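You operate a simulated robot arm through the tools that you are given. There is no shell and no other tool. Be economical: measure what you need, move in short steps, check, and stop when the job is done.

Carry out the task below with a simulated robot arm. There is one attempt and no reset: what you move stays moved.

## Task
Clamp the long bar and dab glue over its top.
Fine: disc to TIGHT before dabbing; glue from the grey pot with the yellow dabber; dabber back, cover shut again; leave the short bar. Set down upright: yellow dabber. A coat counts when it lies all over at full strength: go over it till it gets no stronger.

Only the result counts: the job must be done as asked and must still hold three seconds after the hand-in. Knocking over, shifting, dropping, spilling or breaking anything else fails it. A push-on lid holds only when it is set on centred and level and pressed home; a screw cap is set on level and turned clockwise until tight.

## Robot
A 6-joint arm with a two-finger parallel gripper, fixed in place. Base frame: the origin is at the foot of the arm, x ahead of it, y to its left, z up; the work surface is at about z = 0.9. Readings come in m, rad, newtons and seconds.
With the tool pointing down near the work surface it reaches from about 0.24 to 0.66 m from the base axis. Its first joint turns from -1.152 to 1.152 rad. Payload 2.9 kg.
Tool frame: the origin (TCP) lies between the finger pads and is the grasp point; the fingertips stand 0.03 m ahead of it; z points along the fingers, y is the line along which they close. The gripper opens to 0.11 m. The fingers are 0.02 m wide and 0.01 m thick; the gripper's body (0.048 by 0.112 m) begins 0.055 m behind the TCP.
Orientation is told as [roll, pitch, yaw] about the base's x, y, z axes, in that order, counted from this pose: with the fingers straight down and closing along the base's y, the tool's x points along the base's -x, its y along +y and its z along -z.

## Interface
- The arm moves only by the tool play_rows. Its arguments are lists of equal length, an entry for each row: "slide": the shift along the tool's x, y, z in m, a list of three; "rot": the turn, a rotation vector about the tool's x, y, z in rad, a list of three; "claw": the finger opening in m, from 0 to 0.11. In form: {"slide": [[dx, dy, dz], ...], "rot": [[wx, wy, wz], ...], "claw": [claw, ...]}. A call has 1 to 20 rows; each row is the pose to reach, as a shift and turn from the pose commanded when the call began, along the tool's axes at that moment. A row lasts 0.2 s, in which the tool goes at most 0.05 m and 0.15 rad; a call with a longer step from one row to the next is refused whole, and so is a gripper value outside its range. A pose out of reach is approached as far as the arm can. The call stops where the force on the tool passes 40 N (or 10 N more than at its start, if that is more) or the arm is blocked; 0.2 s more then pass. The fingers move at their own pace (about 0.108 m/s each) and stop on an object; they squeeze with about 20 N. The grip force told is the motor's: it shows also when the fingers shut on nothing. Time passes only in rows, and 0.2 s behind the last, so rows that repeat a pose let the fingers close. The reply holds the time, the measured pose of the TCP, the force on the tool along the base axes, the opening and the grip force, in the units named above and with some noise, with the torque about the TCP (base axes, N m) and any sound that the robot's microphone picked up.
- Cameras (640 x 400 px; columns grow to the right, rows downward): "scene" is fixed at [0.0958, 0.4549, 1.391]; the picture's right is [-0.52, -0.85, 0.00], its down [-0.42, 0.26, -0.87] and it looks along [0.74, -0.46, -0.49] (base axes); focal length 271 px, centre (320, 200). "wrist" rides on the gripper at [0.072, 0.017, -0.103] in the tool frame; the picture's right is [-0.23, 0.97, 0.00], its down [-0.76, -0.18, -0.62] and it looks along [-0.61, -0.14, 0.78] (tool axes); focal length 222 px, centre (320, 200). There is no depth. A picture from a camera that has moved, and an enlarged one, comes with that camera's place and axes in the base frame and with its lens.
- grab_frame(camera): a new picture of that camera. No time passes.
- close_up(camera, box): a new picture of the part [left, top, right, bottom] of that camera's present view, enlarged. No time passes.
- sign_off(): hands the job in; it is judged then, once.

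Work in short steps. Places have to be worked out from the pictures, the camera data and where the tool is seen: move nearer, look again, correct. Check each grasp and each placing, and mend what went wrong. You have 120 turns and 64 pictures in all, those below and enlarged ones among them. Open the gripper and draw the arm clear of the work before you hand the job in, unless the task says otherwise; then end with one line.

The tools are called after ">>>" as a command line: name --argument value ..., lists and objects as JSON in quotes. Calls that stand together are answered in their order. play_rows: Moves the arm, as the interface text tells. Its arguments: {"type":"object","properties":{"slide":{"type":"array","items":{"type":"array","items":{"type":"number"}}},"rot":{"type":"array","items":{"type":"array","items":{"type":"number"}}},"claw":{"type":"array","items":{"type":"number"}}},"required":["slide","rot","claw"]} The other tools are called the same way: grab_frame (camera) takes a picture; close_up (camera, box) takes an enlarged picture of a part of a camera's view; sign_off () hands the job in.

At the start:

```text
clock: 0.0
position: [0.3137, 0.1814, 1.2359]
orientation: [0.0, -0.001, 0.0]
wrist_force: [-0.4, -0.3, 0.7]
wrist_torque: [0.0, -0.02, 0.01]
grip_width: 0.11
finger_force: 0.1
```

scene: 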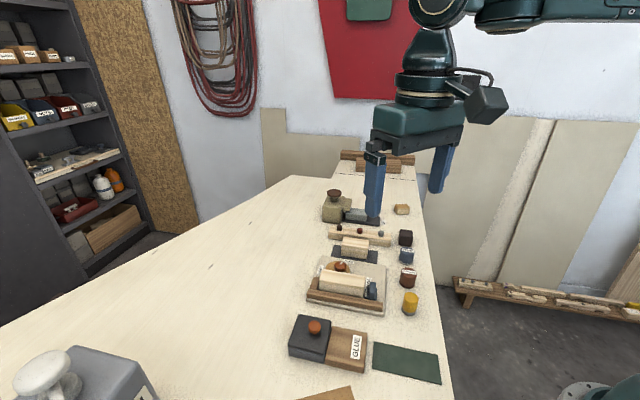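
wrist: 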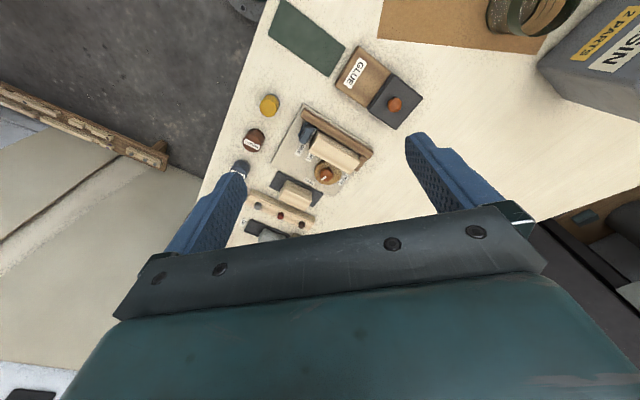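

The pictures show a bench with pots, bars, a disc clamp and a dabber. I'll enlarge both views to identify each item.

>>> close_up --camera "scene" --box '[270, 180, 460, 300]'

>>> close_up --camera "scene" --box '[270, 250, 460, 400]'

>>> close_up --camera "wrist" --box '[220, 30, 420, 240]'

```text
3.33 times, centred on (365, 240) of scene
camera zoom: at [0.0958, 0.4549, 1.391], right [-0.52, -0.85, 0.0], down [-0.42, 0.26, -0.87], along [0.74, -0.46, -0.49], focal length 904 px, centre (170, 67)
```

zoom: 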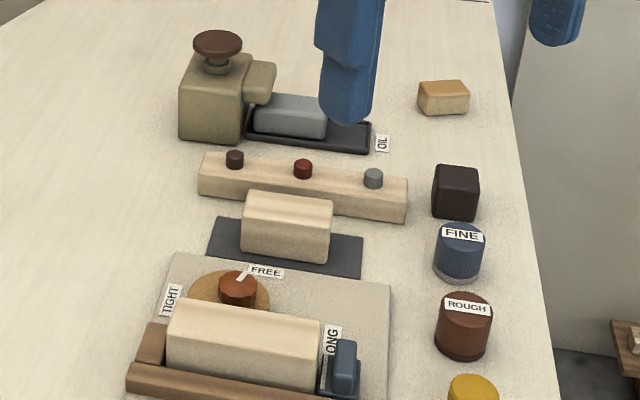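

```text
2.67 times, centred on (365, 325) of scene
camera zoom: at [0.0958, 0.4549, 1.391], right [-0.52, -0.85, 0.0], down [-0.42, 0.26, -0.87], along [0.74, -0.46, -0.49], focal length 723 px, centre (200, -133)
```

zoom: 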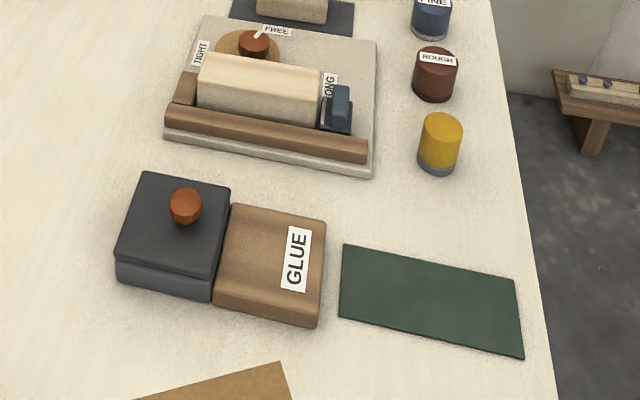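

```text
1.90 times, centred on (320, 135) of wrist
camera zoom: at [0.2405, 0.1972, 1.338], right [0.23, 0.97, 0.0], down [0.76, -0.18, 0.62], along [0.61, -0.14, -0.78], focal length 423 px, centre (320, 324)
```

zoom: 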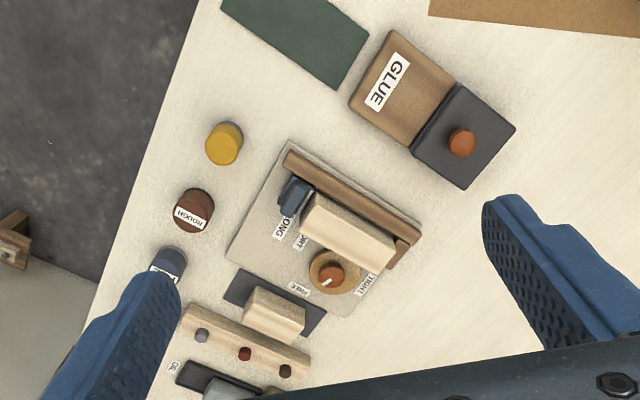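

The jig already seems to hold the long bar, with the cam disc at FREE. The grey GLUE pot is near (0.36, 0.31) and the yellow dabber near (0.325, 0.09). I'll lower straight down for a closer look.

>>> play_rows --slide '[[0, 0.005, 0.04], [0, 0.01, 0.08], [0, 0.01, 0.12], [0, 0.01, 0.14]]' --rot '[[0, 0, 0], [0, 0, 0], [0, 0, 0], [0, 0, 0]]' --claw '[0.11, 0.11, 0.11, 0.11]'

>>> close_up --camera "wrist" --box '[160, 0, 480, 200]'

>>> grab_frame --camera "wrist"

```text
clock: 1.0
position: [0.3131, 0.1951, 1.0923]
orientation: [0.0, -0.001, 0.0]
wrist_force: [0.4, 0.2, -0.4]
wrist_torque: [0.0, 0.02, 0.0]
grip_width: 0.1102
finger_force: 0.0
```

```text
2.00 times, centred on (320, 100) of wrist
camera zoom: at [0.2411, 0.2099, 1.1954], right [0.23, 0.97, 0.0], down [0.76, -0.18, 0.62], along [0.61, -0.14, -0.78], focal length 444 px, centre (320, 400)
```

zoom: 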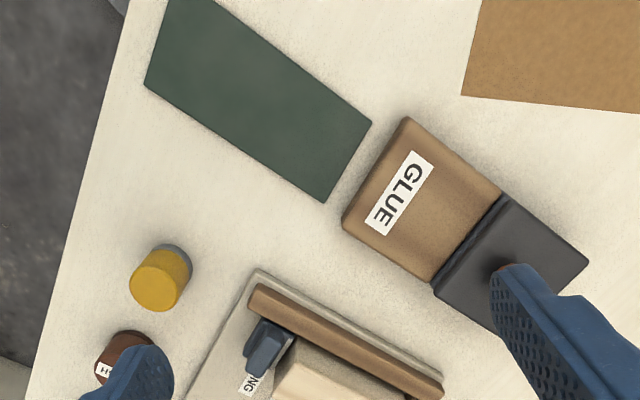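

```text
57 pictures are left
camera wrist: at [0.2411, 0.2099, 1.1954], right [0.23, 0.97, 0.0], down [0.76, -0.18, 0.62], along [0.61, -0.14, -0.78], focal length 222 px, centre (320, 200)
```

wrist: 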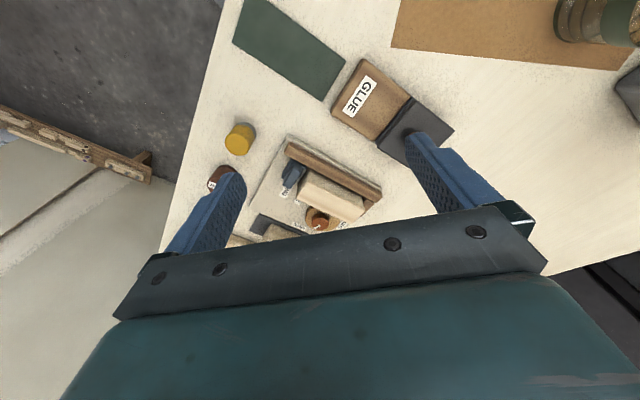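

The gripper hides the far half of the jig. I'll move forward in x so the jig lands in the upper part of the wrist picture.

>>> play_rows --slide '[[-0.04, 0, 0], [-0.08, 0, 0], [-0.11, 0, 0]]' --rot '[[0, 0, 0], [0, 0, 0], [0, 0, 0]]' --claw '[0.11, 0.11, 0.11]'

>>> close_up --camera "wrist" --box '[200, 80, 440, 240]'

>>> close_up --camera "wrist" --box '[200, 0, 440, 120]'

```text
clock: 1.8
position: [0.4258, 0.1902, 1.0923]
orientation: [-0.002, 0.0, -0.001]
wrist_force: [-0.2, 0.2, -0.2]
wrist_torque: [-0.04, 0.02, 0.02]
grip_width: 0.11
finger_force: 0.1
```

```text
2.50 times, centred on (320, 160) of wrist
camera zoom: at [0.3536, 0.2049, 1.1949], right [0.23, 0.97, 0.0], down [0.76, -0.18, 0.62], along [0.61, -0.14, -0.78], focal length 555 px, centre (320, 300)
```

zoom: 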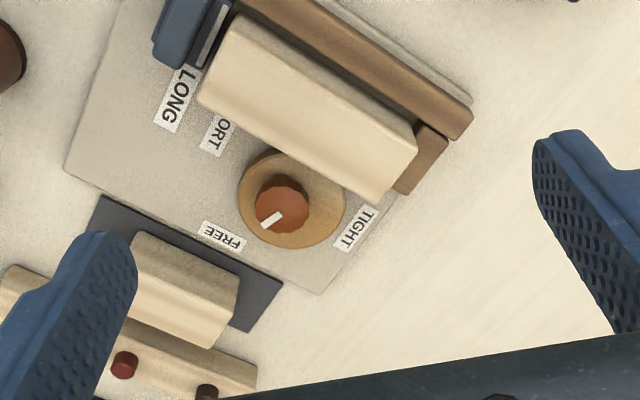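

```text
2.67 times, centred on (320, 60) of wrist
camera zoom: at [0.3536, 0.2049, 1.1949], right [0.23, 0.97, 0.0], down [0.76, -0.18, 0.62], along [0.61, -0.14, -0.78], focal length 592 px, centre (320, 573)
```

zoom: 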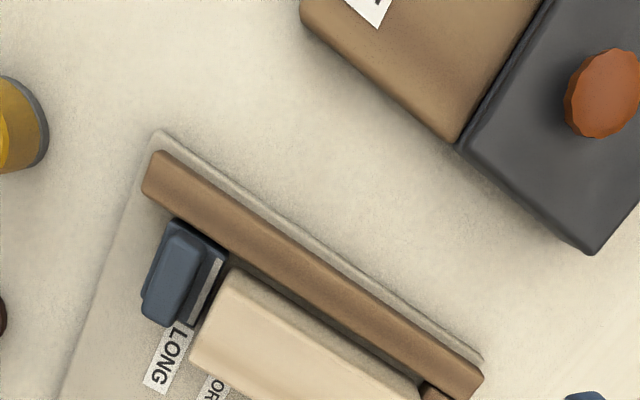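

The jig lies at 45° and its stop is at LONG. The disc knob is at about (0.489, 0.153, 0.935) with its pointer at FREE, and TIGHT is 90° counter-clockwise from above. I'll turn the gripper to yaw −90° above the knob.

>>> play_rows --slide '[[-0.006, -0.004, 0.0], [-0.012, -0.008, 0.0], [-0.018, -0.011, 0], [-0.024, -0.015, 0], [-0.03, -0.019, 0], [-0.036, -0.022, 0], [-0.042, -0.026, 0], [-0.048, -0.029, 0.01], [-0.054, -0.033, 0.02], [-0.06, -0.036, 0.04], [-0.063, -0.037, 0.06]]' --rot '[[0, 0, 0.143], [0, 0, 0.286], [0, 0, 0.428], [0, 0, 0.571], [0, 0, 0.714], [0, 0, 0.857], [0, 0, 1.0], [0, 0, 1.142], [0, 0, 1.285], [0, 0, 1.428], [0, 0, 1.571]]' --claw '[0.11, 0.1, 0.09, 0.08, 0.07, 0.06, 0.06, 0.06, 0.06, 0.06, 0.06]'

>>> close_up --camera "wrist" --box '[160, 60, 480, 260]'

>>> close_up --camera "scene" --box '[280, 200, 440, 300]'

```text
clock: 4.2
position: [0.4851, 0.1531, 1.0349]
orientation: [-0.001, 0.0, -1.575]
wrist_force: [0.1, 0.3, -0.6]
wrist_torque: [0.01, 0.03, 0.02]
grip_width: 0.0599
finger_force: 0.1
```

```text
2.00 times, centred on (320, 160) of wrist
camera zoom: at [0.5029, 0.2244, 1.1363], right [0.97, -0.23, 0.0], down [-0.18, -0.76, 0.62], along [-0.14, -0.61, -0.78], focal length 444 px, centre (320, 280)
```

zoom: 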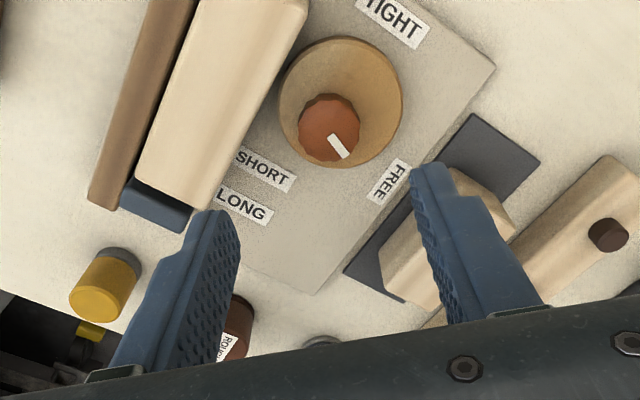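

```text
4.00 times, centred on (360, 250) of scene
camera zoom: at [0.0958, 0.4549, 1.391], right [-0.52, -0.85, 0.0], down [-0.42, 0.26, -0.87], along [0.74, -0.46, -0.49], focal length 1084 px, centre (160, 0)
```

zoom: 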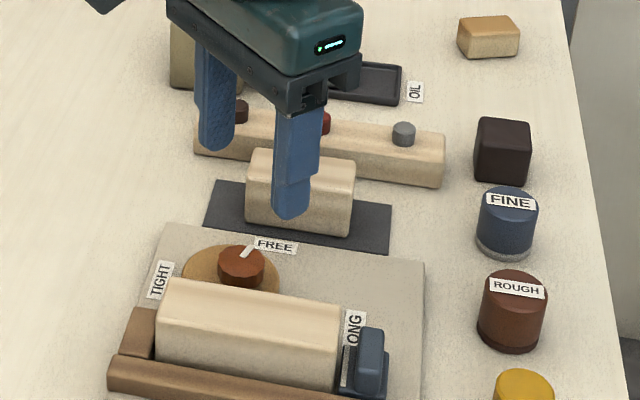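

Triangulation puts the knob at (0.491, 0.155) with its top at about 0.935, the bar top at 0.944, and about 0.033 m from knob centre to bar. I'll descend with a narrow opening and grip the knob.

>>> play_rows --slide '[[0.002, 0.006, 0.02], [0.002, 0.006, 0.045], [0.002, 0.006, 0.065], [0.002, 0.006, 0.075], [0.002, 0.006, 0.081], [0.002, 0.006, 0.081], [0.002, 0.006, 0.081], [0.002, 0.006, 0.081]]' --rot '[[0, 0, 0], [0, 0, 0], [0, 0, 0], [0, 0, 0], [0, 0, 0], [0, 0, 0], [0, 0, 0], [0, 0, 0]]' --claw '[0.043, 0.043, 0.043, 0.043, 0.043, 0.02, 0.02, 0.02]'

>>> close_up --camera "scene" --box '[280, 200, 440, 300]'

```text
clock: 6.0
position: [0.4906, 0.1564, 0.9552]
orientation: [-0.004, -0.001, -1.568]
wrist_force: [-21.8, 0.1, 5.9]
wrist_torque: [0.08, 0.18, -0.08]
grip_width: 0.0269
finger_force: 45.3
```

```text
4.00 times, centred on (360, 250) of scene
camera zoom: at [0.0951, 0.4549, 1.391], right [-0.52, -0.85, 0.0], down [-0.42, 0.26, -0.87], along [0.74, -0.46, -0.49], focal length 1084 px, centre (160, 0)
```

zoom: 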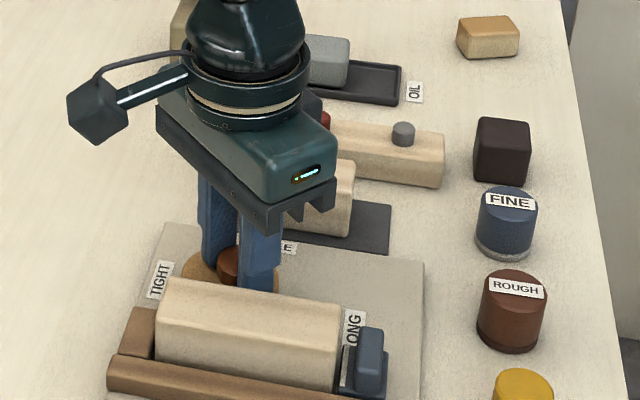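

The knob is gripped at 0.027 m, with some side force in −x. I'll ease that off by 2 mm and turn counter-clockwise toward TIGHT.

>>> play_rows --slide '[[0, -0.002, 0], [0, -0.002, 0], [0, -0.002, 0], [0, -0.002, 0], [0, -0.002, 0], [0, -0.002, 0]]' --rot '[[0, 0, 0], [0, 0, -0.12], [0, 0, -0.24], [0, 0, -0.36], [0, 0, -0.48], [0, 0, -0.6]]' --claw '[0.02, 0.02, 0.02, 0.02, 0.02, 0.02]'

```text
clock: 7.4
position: [0.4882, 0.1565, 0.9526]
orientation: [-0.006, 0.002, -0.968]
wrist_force: [-25.2, -0.3, 3.1]
wrist_torque: [-0.72, -0.24, -0.09]
grip_width: 0.0274
finger_force: 45.3
```

The side force persists, so I'll look before going on.

>>> close_up --camera "wrist" --box '[200, 80, 440, 230]'

>>> close_up --camera "scene" --box '[280, 200, 440, 300]'

```text
2.67 times, centred on (320, 155) of wrist
camera zoom: at [0.4618, 0.2246, 1.0569], right [0.93, 0.36, 0.0], down [0.29, -0.73, 0.62], along [0.22, -0.58, -0.78], focal length 592 px, centre (320, 320)
```

zoom: 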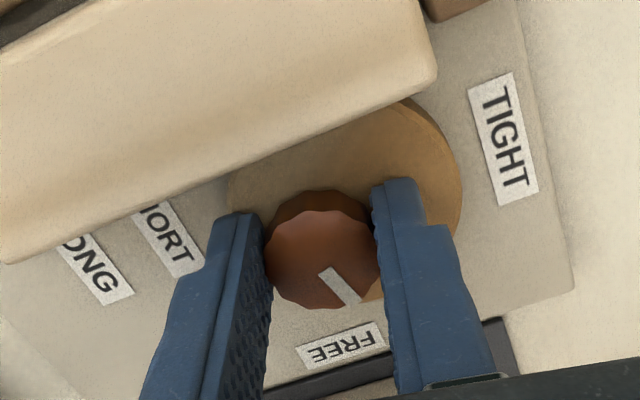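

```text
4.00 times, centred on (360, 250) of scene
camera zoom: at [0.0951, 0.4549, 1.391], right [-0.52, -0.85, 0.0], down [-0.42, 0.26, -0.87], along [0.74, -0.46, -0.49], focal length 1084 px, centre (160, 0)
```

zoom: 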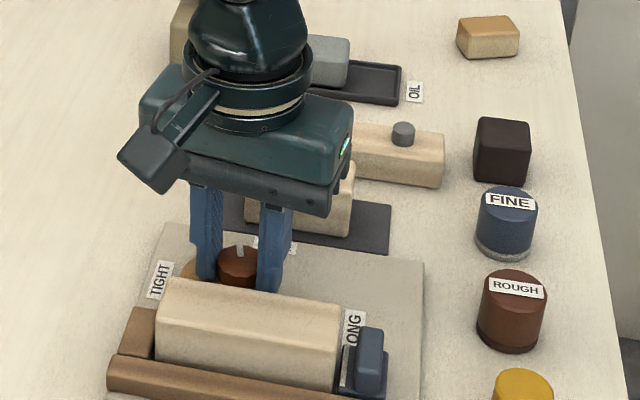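

The pointer is turning with the gripper. I'll continue the rest of the quarter turn.

>>> play_rows --slide '[[0, 0, 0], [0, 0, 0], [0, 0, 0], [0, 0, 0], [0, 0, 0], [0, 0, 0], [0, 0, 0], [0, 0, 0], [0, 0, 0]]' --rot '[[0, 0, -0.12], [0, 0, -0.24], [0, 0, -0.36], [0, 0, -0.48], [0, 0, -0.6], [0, 0, -0.72], [0, 0, -0.84], [0, 0, -0.96], [0, 0, -1.0]]' --claw '[0.02, 0.02, 0.02, 0.02, 0.02, 0.02, 0.02, 0.02, 0.02]'

>>> close_up --camera "wrist" --box '[200, 80, 440, 230]'

```text
clock: 9.4
position: [0.4867, 0.1531, 0.9547]
orientation: [-0.004, 0.009, 0.027]
wrist_force: [-20.2, -23.9, 0.5]
wrist_torque: [-0.57, 0.19, -0.09]
grip_width: 0.0269
finger_force: 44.8
```

```text
2.67 times, centred on (320, 155) of wrist
camera zoom: at [0.4153, 0.168, 1.0574], right [0.2, 0.98, -0.01], down [0.77, -0.15, 0.62], along [0.6, -0.13, -0.79], focal length 592 px, centre (320, 320)
```

zoom: 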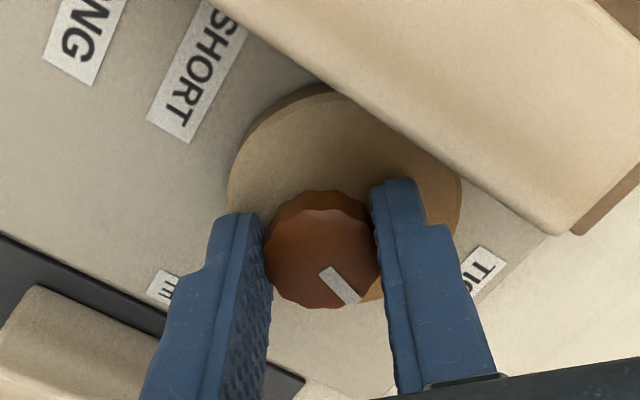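

The pointer has followed the gripper but may be a little short of TIGHT. I'll turn slightly further and watch the torque.

>>> play_rows --slide '[[0, 0, 0], [0, 0, 0], [0, 0, 0], [0, 0, 0]]' --rot '[[0, 0, -0.08], [0, 0, -0.16], [0, 0, -0.22], [0, 0, -0.22]]' --claw '[0.02, 0.02, 0.02, 0.02]'

>>> close_up --camera "wrist" --box '[200, 80, 440, 230]'

```text
clock: 10.4
position: [0.4872, 0.1526, 0.9545]
orientation: [-0.004, 0.009, 0.246]
wrist_force: [-18.8, -30.8, 7.3]
wrist_torque: [-0.81, 0.85, -0.02]
grip_width: 0.0271
finger_force: 45.0
```

```text
2.67 times, centred on (320, 155) of wrist
camera zoom: at [0.414, 0.1514, 1.0575], right [-0.02, 1.0, 0.0], down [0.79, 0.02, 0.62], along [0.62, 0.01, -0.79], focal length 592 px, centre (320, 320)
```

zoom: 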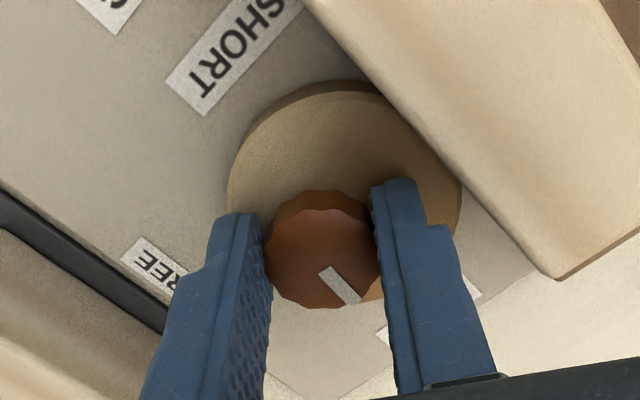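

No end stop is felt and the knob isn't slipping. I'll release with a small opening, lift, and read the pointer.

>>> play_rows --slide '[[0, 0, 0], [0, 0, 0], [0, 0, -0.03], [0, 0, -0.07], [0, 0, -0.1], [0, 0, -0.1]]' --rot '[[0, 0, 0], [0, 0, 0], [0, 0, 0], [0, 0, 0.1], [0, 0, 0.2], [0, 0, 0.22]]' --claw '[0.034, 0.034, 0.036, 0.06, 0.11, 0.11]'

>>> close_up --camera "wrist" --box '[200, 60, 440, 210]'

>>> close_up --camera "scene" --box '[280, 200, 440, 300]'

```text
clock: 11.8
position: [0.489, 0.1549, 1.0563]
orientation: [0.0, 0.001, 0.029]
wrist_force: [-0.9, 0.3, 0.1]
wrist_torque: [0.0, 0.0, 0.0]
grip_width: 0.1102
finger_force: 0.0
```

```text
2.67 times, centred on (320, 135) of wrist
camera zoom: at [0.4175, 0.1697, 1.1597], right [0.2, 0.98, 0.0], down [0.77, -0.16, 0.62], along [0.61, -0.12, -0.78], focal length 592 px, centre (320, 373)
```

zoom: 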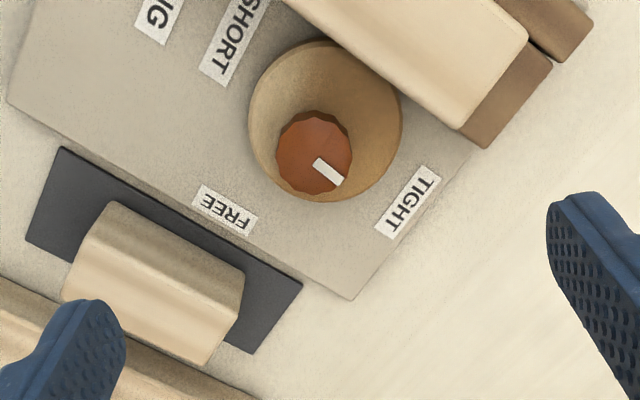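

```text
4.00 times, centred on (360, 250) of scene
camera zoom: at [0.0958, 0.4549, 1.391], right [-0.52, -0.85, 0.0], down [-0.42, 0.26, -0.87], along [0.74, -0.46, -0.49], focal length 1084 px, centre (160, 0)
```

zoom: 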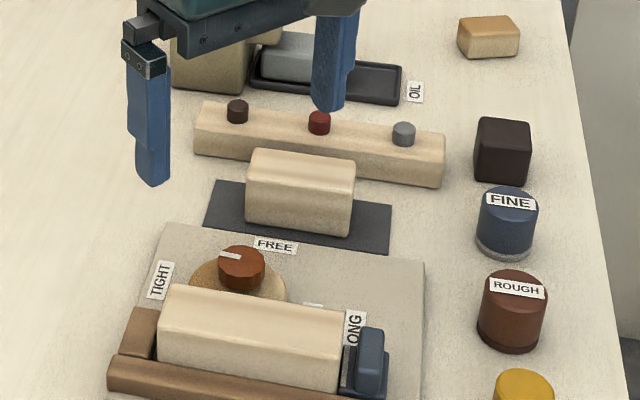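

The pointer is at about 36° and TIGHT at about 43–45°, so it is slightly short. I'll regrip the knob at (0.4875, 0.152) and turn another ~10–12°.

>>> play_rows --slide '[[0.0015, -0.003, 0.02], [0.0015, -0.003, 0.04], [0.0015, -0.003, 0.06], [0.0015, -0.003, 0.085], [0.0015, -0.003, 0.102], [0.0015, -0.003, 0.102], [0.0015, -0.003, 0.102], [0.0015, -0.003, 0.102], [0.0015, -0.003, 0.102], [0.0015, -0.003, 0.102], [0.0015, -0.003, 0.102]]' --rot '[[0, 0, 0.15], [0, 0, 0.3], [0, 0, 0.43], [0, 0, 0.43], [0, 0, 0.43], [0, 0, 0.43], [0, 0, 0.43], [0, 0, 0.36], [0, 0, 0.29], [0, 0, 0.23], [0, 0, 0.23]]' --claw '[0.09, 0.07, 0.05, 0.042, 0.042, 0.02, 0.02, 0.02, 0.02, 0.02, 0.02]'

```text
clock: 14.2
position: [0.4891, 0.1537, 0.9544]
orientation: [0.002, -0.002, -0.198]
wrist_force: [2.5, 8.3, 12.0]
wrist_torque: [0.08, -0.1, -0.11]
grip_width: 0.0275
finger_force: 45.2
```

Turned by about 0.2 rad with a well-centred grip. I'll release, lift and check again.

>>> play_rows --slide '[[0, 0, 0], [0, 0, 0], [0, 0, -0.03], [0, 0, -0.07], [0, 0, -0.1], [0, 0, -0.1]]' --rot '[[0, 0, 0], [0, 0, 0], [0, 0, 0], [0, 0, 0], [0, 0, -0.1], [0, 0, -0.2]]' --claw '[0.036, 0.036, 0.04, 0.06, 0.11, 0.11]'

>>> close_up --camera "wrist" --box '[200, 20, 440, 180]'

```text
clock: 15.6
position: [0.4869, 0.1558, 1.0515]
orientation: [-0.001, 0.0, 0.001]
wrist_force: [-0.4, 0.2, -0.5]
wrist_torque: [-0.01, 0.02, -0.02]
grip_width: 0.1099
finger_force: 0.0
```

```text
2.50 times, centred on (320, 100) of wrist
camera zoom: at [0.4154, 0.1711, 1.1541], right [0.23, 0.97, 0.0], down [0.76, -0.18, 0.62], along [0.61, -0.14, -0.78], focal length 555 px, centre (320, 450)
```

zoom: 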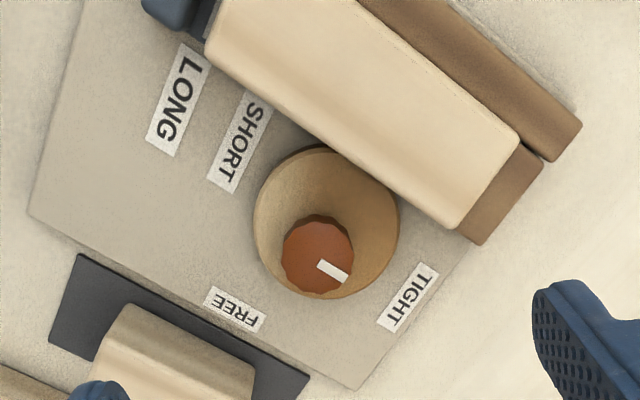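

The pointer now reads about 45–49° (TIGHT direction 41–45°) and the bar looks pressed against the fence, so the disc is tight. Next I'll move over to look at the glue pot.

>>> play_rows --slide '[[0.03, 0.03, -0.01], [0.06, 0.06, -0.01], [0.09, 0.09, -0.01], [0.12, 0.12, -0.01], [0.127, 0.134, -0.01]]' --rot '[[0, 0, 0], [0, 0, 0], [0, 0, 0], [0, 0, 0], [0, 0, 0]]' --claw '[0.11, 0.11, 0.11, 0.11, 0.11]'

>>> close_up --camera "wrist" --box '[200, 50, 440, 210]'

>>> close_up --camera "scene" --box '[270, 290, 430, 390]'

```text
clock: 16.8
position: [0.3597, 0.2905, 1.0632]
orientation: [0.0, -0.002, 0.0]
wrist_force: [0.4, 0.7, 0.0]
wrist_torque: [-0.03, -0.01, -0.01]
grip_width: 0.1102
finger_force: 0.1
```

```text
2.50 times, centred on (320, 130) of wrist
camera zoom: at [0.2878, 0.3052, 1.1658], right [0.23, 0.97, 0.0], down [0.76, -0.18, 0.62], along [0.61, -0.14, -0.78], focal length 555 px, centre (320, 375)
```

zoom: 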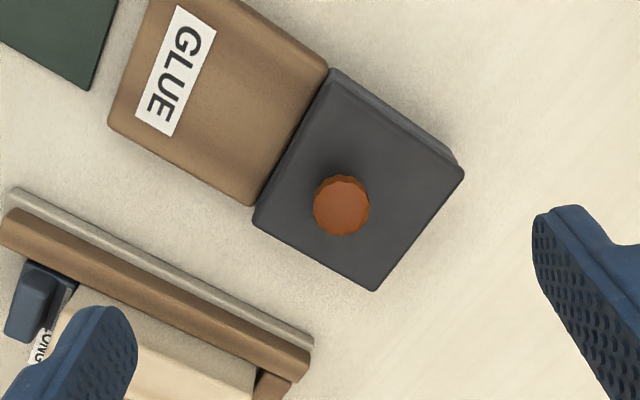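

```text
4.00 times, centred on (350, 340) of scene
camera zoom: at [0.0958, 0.455, 1.391], right [-0.52, -0.85, 0.0], down [-0.42, 0.26, -0.87], along [0.74, -0.46, -0.49], focal length 1084 px, centre (200, -360)
```

zoom: 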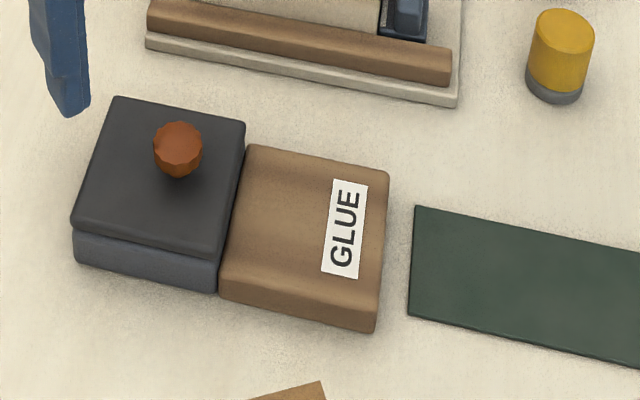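

The cover knob triangulates to (0.373, 0.2945), top about 0.947, and the cover top is about 0.927. The brown deck lies beside the pot along the 225° direction. I'll grip the knob closing along 45° and then test gently whether the cover lifts.

>>> play_rows --slide '[[-0.0135, 0.004, 0.0], [-0.0135, 0.004, 0.02], [-0.0135, 0.004, 0.04], [-0.0135, 0.004, 0.06], [-0.0135, 0.004, 0.075], [-0.0135, 0.004, 0.09], [-0.0135, 0.004, 0.1], [-0.0135, 0.004, 0.1], [-0.0135, 0.004, 0.1], [-0.0135, 0.004, 0.1]]' --rot '[[0, 0, 0.15], [0, 0, 0.3], [0, 0, 0.45], [0, 0, 0.6], [0, 0, 0.75], [0, 0, 0.785], [0, 0, 0.785], [0, 0, 0.785], [0, 0, 0.785], [0, 0, 0.785]]' --claw '[0.1, 0.08, 0.06, 0.055, 0.055, 0.055, 0.05, 0.01, 0.01, 0.01]'

>>> close_up --camera "scene" --box '[270, 290, 430, 390]'

```text
clock: 18.6
position: [0.376, 0.2903, 0.9649]
orientation: [0.002, 0.001, -0.789]
wrist_force: [-0.9, 0.3, 3.2]
wrist_torque: [0.02, 0.02, 0.0]
grip_width: 0.0217
finger_force: 11.6
stopped in row 9: the force on the tool passed its limit at 41 N (the readings are from after the stop); the commanded pose is now the measured one
```

```text
4.00 times, centred on (350, 340) of scene
camera zoom: at [0.0957, 0.4549, 1.391], right [-0.52, -0.85, 0.0], down [-0.42, 0.26, -0.87], along [0.74, -0.46, -0.49], focal length 1084 px, centre (200, -360)
```

zoom: 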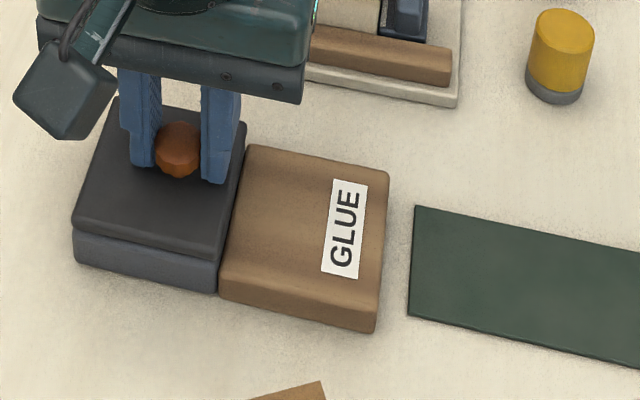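

The force spiked while closing, and the TCP drifted about 4.5 mm perpendicular to the closing line. I'll open a little, re-centre and close again.

>>> play_rows --slide '[[0, 0, 0], [0.004, 0, 0], [0.004, 0, 0], [0.004, 0, 0], [0.004, 0, 0]]' --rot '[[0, 0, 0], [0, 0, 0], [0, 0, 0], [0, 0, 0], [0, 0, 0]]' --claw '[0.03, 0.03, 0.015, 0.015, 0.015]'

```text
clock: 19.8
position: [0.3726, 0.2925, 0.9641]
orientation: [0.002, -0.001, -0.789]
wrist_force: [6.0, -5.0, 6.4]
wrist_torque: [-0.34, -0.22, -0.01]
grip_width: 0.0212
finger_force: 45.2
```

Gripped with small forces. Now a tiny 4 mm lift test.

>>> play_rows --slide '[[0, 0, -0.002], [0, 0, -0.004], [0, 0, -0.004]]' --rot '[[0, 0, 0], [0, 0, 0], [0, 0, 0]]' --claw '[0.015, 0.015, 0.015]'

>>> close_up --camera "scene" --box '[270, 290, 430, 390]'

```text
clock: 20.8
position: [0.3716, 0.2932, 0.9658]
orientation: [-0.007, 0.0, -0.789]
wrist_force: [1.3, -1.5, -2.2]
wrist_torque: [0.28, 0.04, 0.06]
grip_width: 0.0216
finger_force: 45.2
stopped in row 3: the force on the tool passed its limit at 41 N (the readings are from after the stop); the commanded pose is now the measured one
```

```text
4.00 times, centred on (350, 340) of scene
camera zoom: at [0.0958, 0.4549, 1.391], right [-0.52, -0.85, 0.0], down [-0.42, 0.26, -0.87], along [0.74, -0.46, -0.49], focal length 1084 px, centre (200, -360)
```

zoom: 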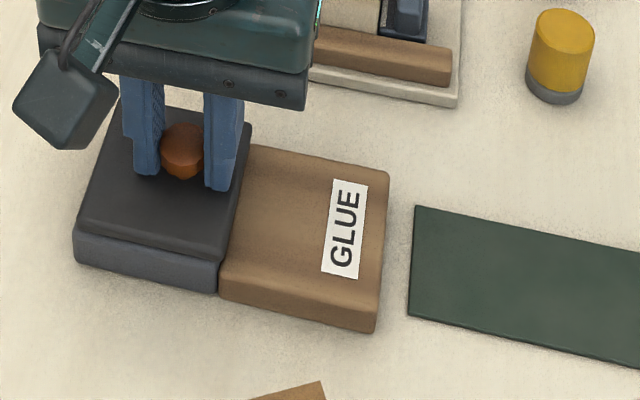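

Lifting is resisted hard, and the cover crept slightly toward the brown deck, so it is a sliding cover. I'll slide it along the 223° direction in small steps.

>>> play_rows --slide '[[0, 0, 0], [0.0001, -0.006, 0], [0.0003, -0.012, 0], [0.0004, -0.018, 0], [0.0005, -0.024, 0]]' --rot '[[0, 0, 0], [0, 0, 0], [0, 0, 0], [0, 0, 0], [0, 0, 0]]' --claw '[0.015, 0.015, 0.015, 0.015, 0.015]'

>>> close_up --camera "scene" --box '[270, 290, 430, 390]'

```text
clock: 22.0
position: [0.3544, 0.274, 0.9648]
orientation: [-0.01, 0.0, -0.788]
wrist_force: [1.6, -0.9, -14.2]
wrist_torque: [-0.09, -0.35, 0.04]
grip_width: 0.0217
finger_force: 45.3
```

```text
4.00 times, centred on (350, 340) of scene
camera zoom: at [0.096, 0.4551, 1.3909], right [-0.52, -0.85, 0.0], down [-0.42, 0.26, -0.87], along [0.74, -0.46, -0.49], focal length 1084 px, centre (200, -360)
```

zoom: 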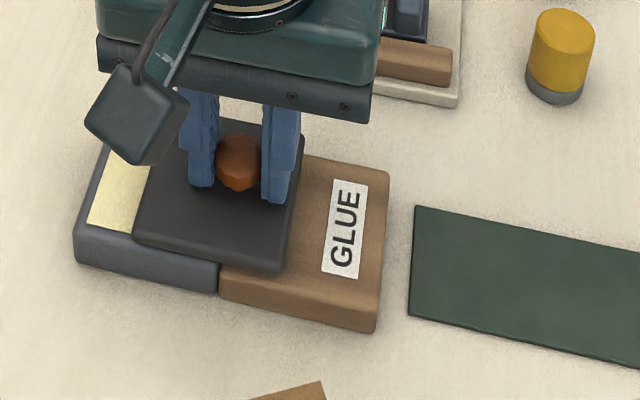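

It slides freely and uncovers the glue. I'll keep sliding about 0.045 m further.

>>> play_rows --slide '[[0.0001, -0.007, 0.001], [0.0003, -0.015, 0.001], [0.0004, -0.023, 0.001], [0.0005, -0.031, 0.001], [0.0006, -0.038, 0.001], [0.0006, -0.044, 0.001]]' --rot '[[0, 0, 0], [0, 0, 0], [0, 0, 0], [0, 0, 0], [0, 0, 0], [0, 0, 0]]' --claw '[0.015, 0.015, 0.015, 0.015, 0.015, 0.015]'

>>> close_up --camera "scene" --box '[270, 290, 430, 390]'

```text
clock: 23.5
position: [0.3261, 0.2466, 0.9649]
orientation: [0.002, -0.003, -0.79]
wrist_force: [5.3, 1.6, -7.3]
wrist_torque: [0.23, -0.01, 0.0]
grip_width: 0.0217
finger_force: 44.8
stopped in row 6: the force on the tool passed its limit at 42 N (the readings are from after the stop); the commanded pose is now the measured one
```

```text
4.00 times, centred on (350, 340) of scene
camera zoom: at [0.096, 0.4551, 1.3909], right [-0.52, -0.85, 0.0], down [-0.42, 0.26, -0.87], along [0.74, -0.46, -0.49], focal length 1084 px, centre (200, -360)
```

zoom: 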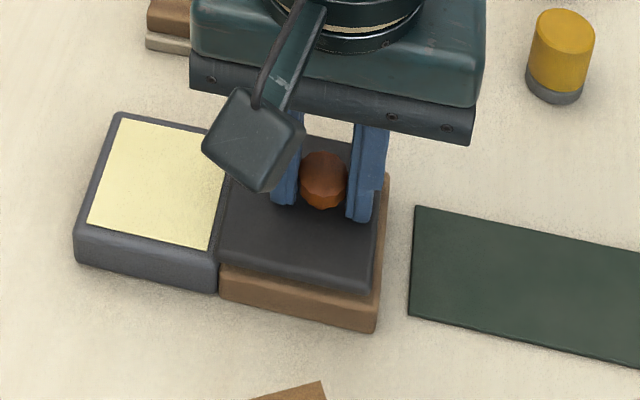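

The cover is fully open against its end stop (knob at about (0.326, 0.2465)). I'll release it, lift, and head above the yellow dabber with yaw +45°.

>>> play_rows --slide '[[0, 0, 0], [0, 0, 0], [0, 0, -0.03], [0, 0, -0.07], [-0.01, -0.01, -0.1], [-0.025, -0.025, -0.1], [-0.04, -0.04, -0.1], [-0.055, -0.055, -0.1], [-0.07, -0.07, -0.1], [-0.085, -0.085, -0.1], [-0.1, -0.1, -0.1], [-0.109, -0.1095, -0.1], [-0.109, -0.1095, -0.1], [-0.109, -0.1095, -0.1], [-0.109, -0.1095, -0.1]]' --rot '[[0, 0, 0], [0, 0, 0], [0, 0, 0], [0, 0, 0], [0, 0, -0.143], [0, 0, -0.286], [0, 0, -0.429], [0, 0, -0.571], [0, 0, -0.714], [0, 0, -0.857], [0, 0, -1.0], [0, 0, -1.143], [0, 0, -1.286], [0, 0, -1.428], [0, 0, -1.571]]' --claw '[0.04, 0.04, 0.04, 0.06, 0.08, 0.08, 0.08, 0.08, 0.08, 0.08, 0.08, 0.08, 0.08, 0.08, 0.08]'

>>> grab_frame --camera "wrist"

>>> close_up --camera "scene" --box '[280, 240, 472, 360]'

```text
clock: 26.7
position: [0.324, 0.0921, 1.0664]
orientation: [-0.001, -0.002, 0.784]
wrist_force: [0.3, 0.2, -0.5]
wrist_torque: [0.03, 0.03, 0.0]
grip_width: 0.0801
finger_force: 0.1
```

```text
38 pictures are left
camera wrist: at [0.261, 0.0519, 1.1683], right [-0.53, 0.85, 0.0], down [0.66, 0.41, 0.62], along [0.53, 0.33, -0.78], focal length 222 px, centre (320, 200)
```

wrist: 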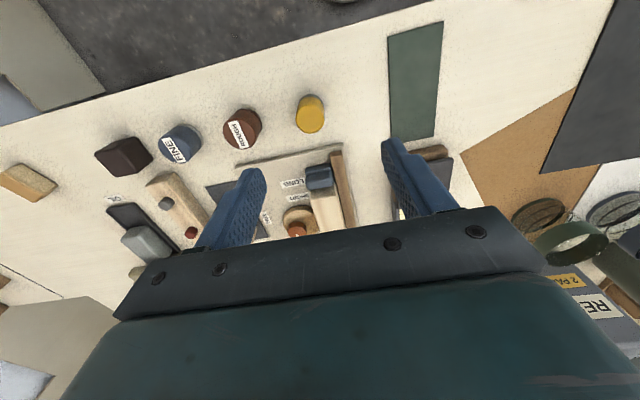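

```text
3.33 times, centred on (376, 300) of scene
camera zoom: at [0.0958, 0.4549, 1.391], right [-0.52, -0.85, 0.0], down [-0.42, 0.26, -0.87], along [0.74, -0.46, -0.49], focal length 904 px, centre (133, -133)
```

zoom: 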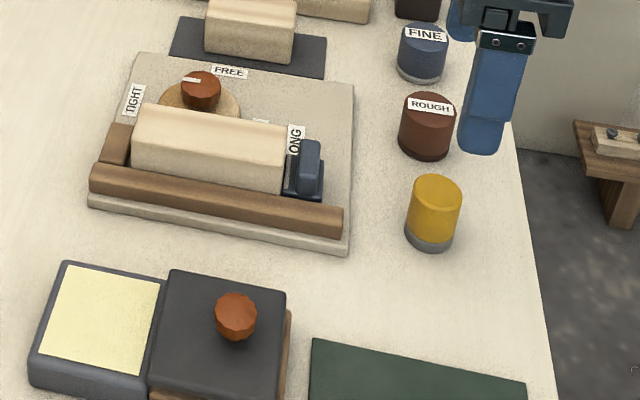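

I need the dabber's position more precisely, so I'll take a close-up of it.

>>> close_up --camera "wrist" --box '[220, 80, 400, 200]'

```text
3.33 times, centred on (310, 140) of wrist
camera zoom: at [0.261, 0.0519, 1.1683], right [-0.53, 0.85, 0.0], down [0.66, 0.41, 0.62], along [0.53, 0.33, -0.78], focal length 740 px, centre (353, 400)
```

zoom: 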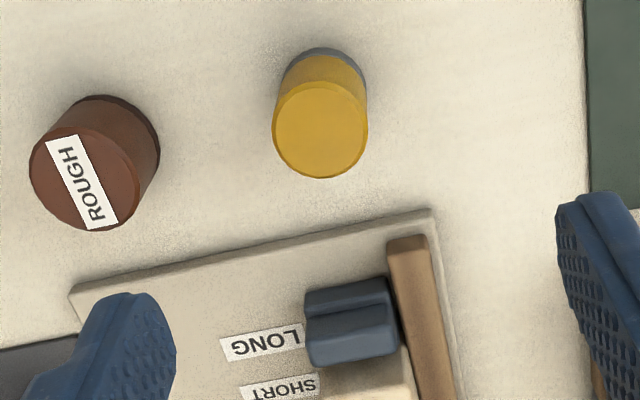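

The dabber centre is about (0.332, 0.085), top about 0.94, diameter about 0.03. I'll descend and grip it.

>>> play_rows --slide '[[-0.0007, -0.0106, 0.03], [-0.0007, -0.0106, 0.07], [-0.0007, -0.0106, 0.1], [-0.0007, -0.0106, 0.115], [-0.0007, -0.0106, 0.1235], [-0.0007, -0.0106, 0.1235], [-0.0007, -0.0106, 0.1235], [-0.0007, -0.0106, 0.1235]]' --rot '[[0, 0, 0], [0, 0, 0], [0, 0, 0], [0, 0, 0], [0, 0, 0], [0, 0, 0], [0, 0, 0], [0, 0, 0]]' --claw '[0.06, 0.06, 0.06, 0.06, 0.06, 0.03, 0.02, 0.02]'

>>> close_up --camera "wrist" --box '[200, 100, 440, 260]'

```text
clock: 28.5
position: [0.3329, 0.0856, 0.9426]
orientation: [-0.003, -0.003, 0.781]
wrist_force: [1.0, 0.0, 0.2]
wrist_torque: [-0.02, -0.01, -0.03]
grip_width: 0.0286
finger_force: 20.1
```

```text
2.50 times, centred on (320, 180) of wrist
camera zoom: at [0.2697, 0.045, 1.0458], right [-0.52, 0.85, 0.0], down [0.66, 0.41, 0.62], along [0.53, 0.33, -0.78], focal length 555 px, centre (320, 250)
```

zoom: 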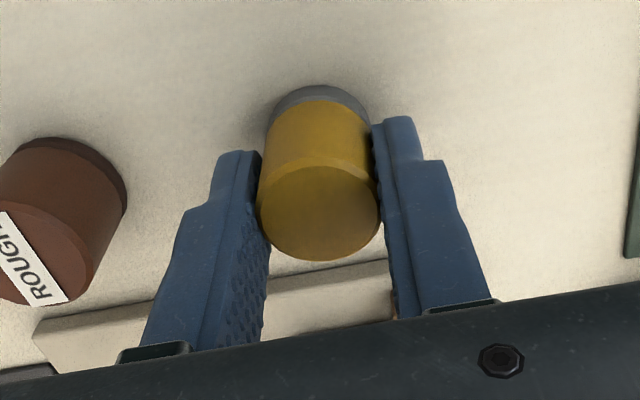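

The dabber is held (TCP set-down pose (0.333, 0.0856, 0.9426), dabber bottom 0.0426 below the TCP). I'll lift it and carry it above the glue centre (0.377, 0.301).

>>> play_rows --slide '[[0, 0, -0.015], [0, 0, -0.05], [0, 0, -0.09], [-0.03, 0.02, -0.09], [-0.06, 0.04, -0.09], [-0.09, 0.06, -0.09], [-0.12, 0.08, -0.09], [-0.15, 0.1, -0.09], [-0.1829, 0.1219, -0.09], [-0.1829, 0.1219, -0.06], [-0.1829, 0.1219, -0.04]]' --rot '[[0, 0, 0], [0, 0, 0], [0, 0, 0], [0, 0, 0], [0, 0, 0], [0, 0, 0], [0, 0, 0], [0, 0, 0], [0, 0, 0], [0, 0, 0], [0, 0, 0]]' --claw '[0.02, 0.02, 0.02, 0.02, 0.02, 0.02, 0.02, 0.02, 0.02, 0.02, 0.02]'

>>> close_up --camera "scene" --box '[260, 270, 420, 370]'

```text
clock: 30.9
position: [0.3757, 0.3022, 0.9807]
orientation: [-0.004, -0.001, 0.781]
wrist_force: [-0.2, -0.3, -0.7]
wrist_torque: [0.0, 0.01, 0.02]
grip_width: 0.0285
finger_force: 20.4
```

```text
4.00 times, centred on (340, 320) of scene
camera zoom: at [0.0958, 0.455, 1.391], right [-0.52, -0.85, 0.0], down [-0.42, 0.26, -0.87], along [0.74, -0.46, -0.49], focal length 1084 px, centre (240, -280)
```

zoom: 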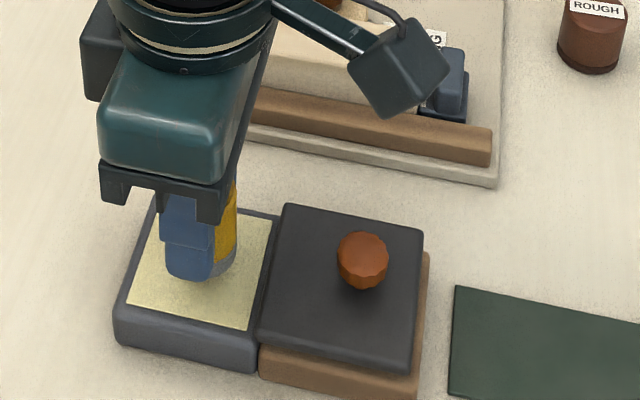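

The dabber is over the glue, with its bottom at about 0.938. I'll lower it stepwise until light contact.

>>> play_rows --slide '[[0, 0, 0.006], [0, 0, 0.012], [0, 0, 0.016], [0, 0, 0.018]]' --rot '[[0, 0, 0], [0, 0, 0], [0, 0, 0], [0, 0, 0]]' --claw '[0.02, 0.02, 0.02, 0.02]'

```text
clock: 31.9
position: [0.3762, 0.3034, 0.9648]
orientation: [-0.002, -0.006, 0.784]
wrist_force: [-3.2, 1.0, 19.6]
wrist_torque: [0.07, 0.16, -0.02]
grip_width: 0.0289
finger_force: 20.0
```

There is firm contact (20 N), so the felt is in the glue. I'll lift and check the felt.

>>> play_rows --slide '[[0, 0, 0], [0, 0, -0.01], [0, 0, -0.04], [0, 0, -0.07]]' --rot '[[0, 0, 0], [0, 0, 0], [0, 0, 0], [0, 0, 0]]' --claw '[0.02, 0.02, 0.02, 0.02]'

>>> close_up --camera "scene" --box '[260, 240, 420, 340]'

>>> close_up --camera "wrist" --box '[200, 80, 440, 230]'

```text
clock: 32.9
position: [0.3759, 0.3023, 1.036]
orientation: [-0.002, 0.0, 0.783]
wrist_force: [-0.6, -0.1, -0.5]
wrist_torque: [0.02, 0.03, 0.0]
grip_width: 0.0288
finger_force: 19.9
```

```text
4.00 times, centred on (340, 290) of scene
camera zoom: at [0.0958, 0.4549, 1.391], right [-0.52, -0.85, 0.0], down [-0.42, 0.26, -0.87], along [0.74, -0.46, -0.49], focal length 1084 px, centre (240, -160)
```

zoom: 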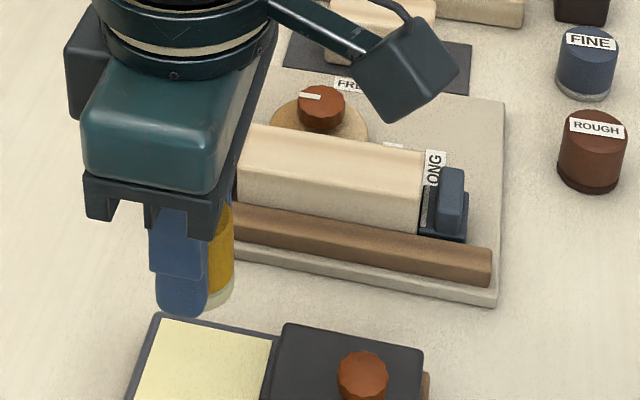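

```text
2.67 times, centred on (320, 155) of wrist
camera zoom: at [0.313, 0.263, 1.1381], right [-0.52, 0.85, 0.0], down [0.66, 0.41, 0.62], along [0.53, 0.33, -0.78], focal length 592 px, centre (320, 320)
```

zoom: 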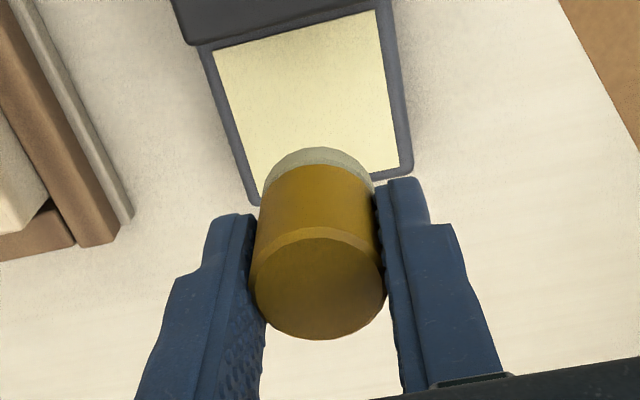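

The felt has turned pale, so it is loaded, and the dabber slid up slightly in the grip. The bar top is about 0.103 × 0.0325 m, centred at (0.4406, 0.1826), axis ~44°, z≈0.944. I'll move above its centre and ease down to contact.

>>> play_rows --slide '[[0.01, -0.035, 0], [0.02, -0.07, 0], [0.03, -0.1, 0], [0.0387, -0.1304, 0], [0.0387, -0.1304, 0.025], [0.0387, -0.1304, 0.04], [0.0387, -0.1304, 0.048], [0.0387, -0.1304, 0.05]]' --rot '[[0, 0, 0], [0, 0, 0], [0, 0, 0], [0, 0, 0], [0, 0, 0], [0, 0, 0], [0, 0, 0], [0, 0, 0]]' --claw '[0.02, 0.02, 0.02, 0.02, 0.02, 0.02, 0.02, 0.02]'

>>> close_up --camera "scene" --box '[280, 220, 440, 320]'

>>> close_up --camera "wrist" --box '[200, 80, 440, 230]'

```text
clock: 34.7
position: [0.4418, 0.183, 0.9896]
orientation: [-0.005, -0.008, 0.784]
wrist_force: [-0.6, -0.9, 6.8]
wrist_torque: [0.02, 0.04, 0.0]
grip_width: 0.0287
finger_force: 19.9
stopped in row 8: the force on the tool passed its limit at 44 N (the readings are from after the stop); the commanded pose is now the measured one
```

```text
4.00 times, centred on (360, 270) of scene
camera zoom: at [0.0957, 0.4549, 1.391], right [-0.52, -0.85, 0.0], down [-0.42, 0.26, -0.87], along [0.74, -0.46, -0.49], focal length 1084 px, centre (160, -80)
```

zoom: 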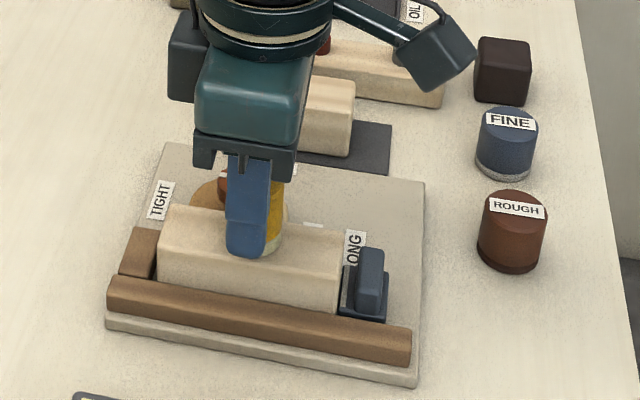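

```text
2.67 times, centred on (320, 155) of wrist
camera zoom: at [0.3768, 0.1419, 1.0914], right [-0.53, 0.85, 0.0], down [0.66, 0.41, 0.63], along [0.54, 0.33, -0.78], focal length 592 px, centre (320, 320)
```

zoom: 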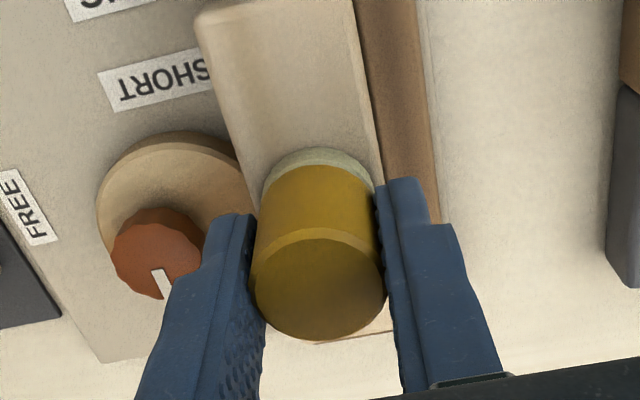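

Contact is at TCP z≈0.9896 and the dabber is centred on the bar's width. I'll spread by dragging at light pressure in two side-by-side lanes.

>>> play_rows --slide '[[-0.014, 0, 0], [-0.028, 0, 0], [-0.041, 0, 0], [-0.041, 0.0065, 0], [-0.027, 0.0065, 0], [-0.013, 0.0065, 0], [0.001, 0.0065, 0], [0.015, 0.0065, 0], [0.028, 0.0065, 0], [0.04, 0.0065, 0], [0.04, -0.0065, 0], [0.027, -0.0065, 0], [0.013, -0.0065, 0], [-0.001, -0.0065, 0], [-0.015, -0.0065, 0], [-0.028, -0.0065, 0], [-0.041, -0.0065, 0], [-0.041, -0.0065, -0.01], [-0.041, -0.0065, -0.04]]' --rot '[[0, 0, 0], [0, 0, 0], [0, 0, 0], [0, 0, 0], [0, 0, 0], [0, 0, 0], [0, 0, 0], [0, 0, 0], [0, 0, 0], [0, 0, 0], [0, 0, 0], [0, 0, 0], [0, 0, 0], [0, 0, 0], [0, 0, 0], [0, 0, 0], [0, 0, 0], [0, 0, 0], [0, 0, 0]]' --claw '[0.02, 0.02, 0.02, 0.02, 0.02, 0.02, 0.02, 0.02, 0.02, 0.02, 0.02, 0.02, 0.02, 0.02, 0.02, 0.02, 0.02, 0.02, 0.02]'

>>> close_up --camera "scene" --box '[280, 220, 440, 320]'

>>> close_up --camera "wrist" --box '[200, 40, 440, 190]'

```text
clock: 38.7
position: [0.474, 0.2057, 1.0309]
orientation: [-0.004, -0.006, 0.783]
wrist_force: [0.2, -0.2, -0.7]
wrist_torque: [0.01, 0.02, 0.01]
grip_width: 0.0292
finger_force: 20.4
```

```text
4.00 times, centred on (360, 270) of scene
camera zoom: at [0.0958, 0.4549, 1.391], right [-0.52, -0.85, 0.0], down [-0.42, 0.26, -0.87], along [0.74, -0.46, -0.49], focal length 1084 px, centre (160, -80)
```

zoom: 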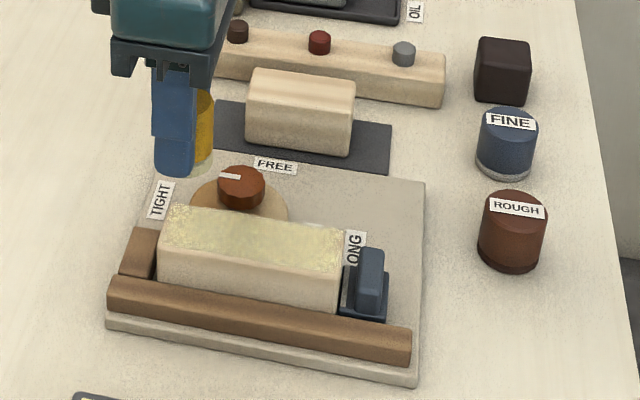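

```text
2.67 times, centred on (320, 115) of wrist
camera zoom: at [0.4101, 0.166, 1.133], right [-0.53, 0.85, 0.0], down [0.66, 0.41, 0.63], along [0.54, 0.33, -0.78], focal length 592 px, centre (320, 427)
```

zoom: 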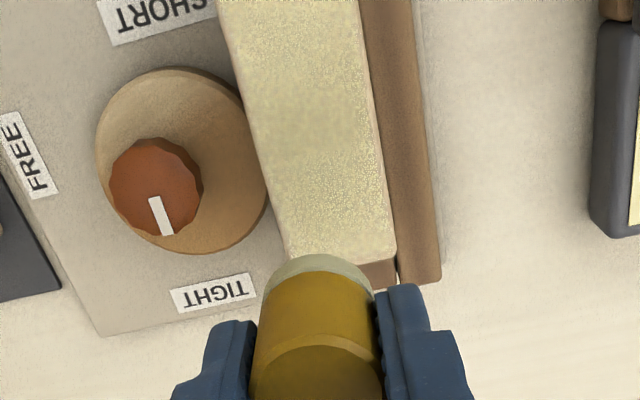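

The drag works and leaves a coat along the whole top, though uneven. I'll re-dip for another coat.

>>> play_rows --slide '[[0, 0.03, 0], [0, 0.06, 0], [0.001, 0.09, 0], [0.001, 0.12, 0], [0.0014, 0.1374, 0], [0.0014, 0.1374, 0.03], [0.0014, 0.1374, 0.05], [0.0014, 0.1374, 0.059], [0.0014, 0.1374, 0.063], [0.0014, 0.1374, 0.065], [0.0014, 0.1374, 0.066]]' --rot '[[0, 0, 0], [0, 0, 0], [0, 0, 0], [0, 0, 0], [0, 0, 0], [0, 0, 0], [0, 0, 0], [0, 0, 0], [0, 0, 0], [0, 0, 0], [0, 0, 0]]' --claw '[0.02, 0.02, 0.02, 0.02, 0.02, 0.02, 0.02, 0.02, 0.02, 0.02, 0.02]'

```text
clock: 41.1
position: [0.3766, 0.3047, 0.965]
orientation: [-0.002, -0.012, 0.785]
wrist_force: [-6.6, 2.1, 22.3]
wrist_torque: [0.12, 0.24, 0.01]
grip_width: 0.0289
finger_force: 20.2
```

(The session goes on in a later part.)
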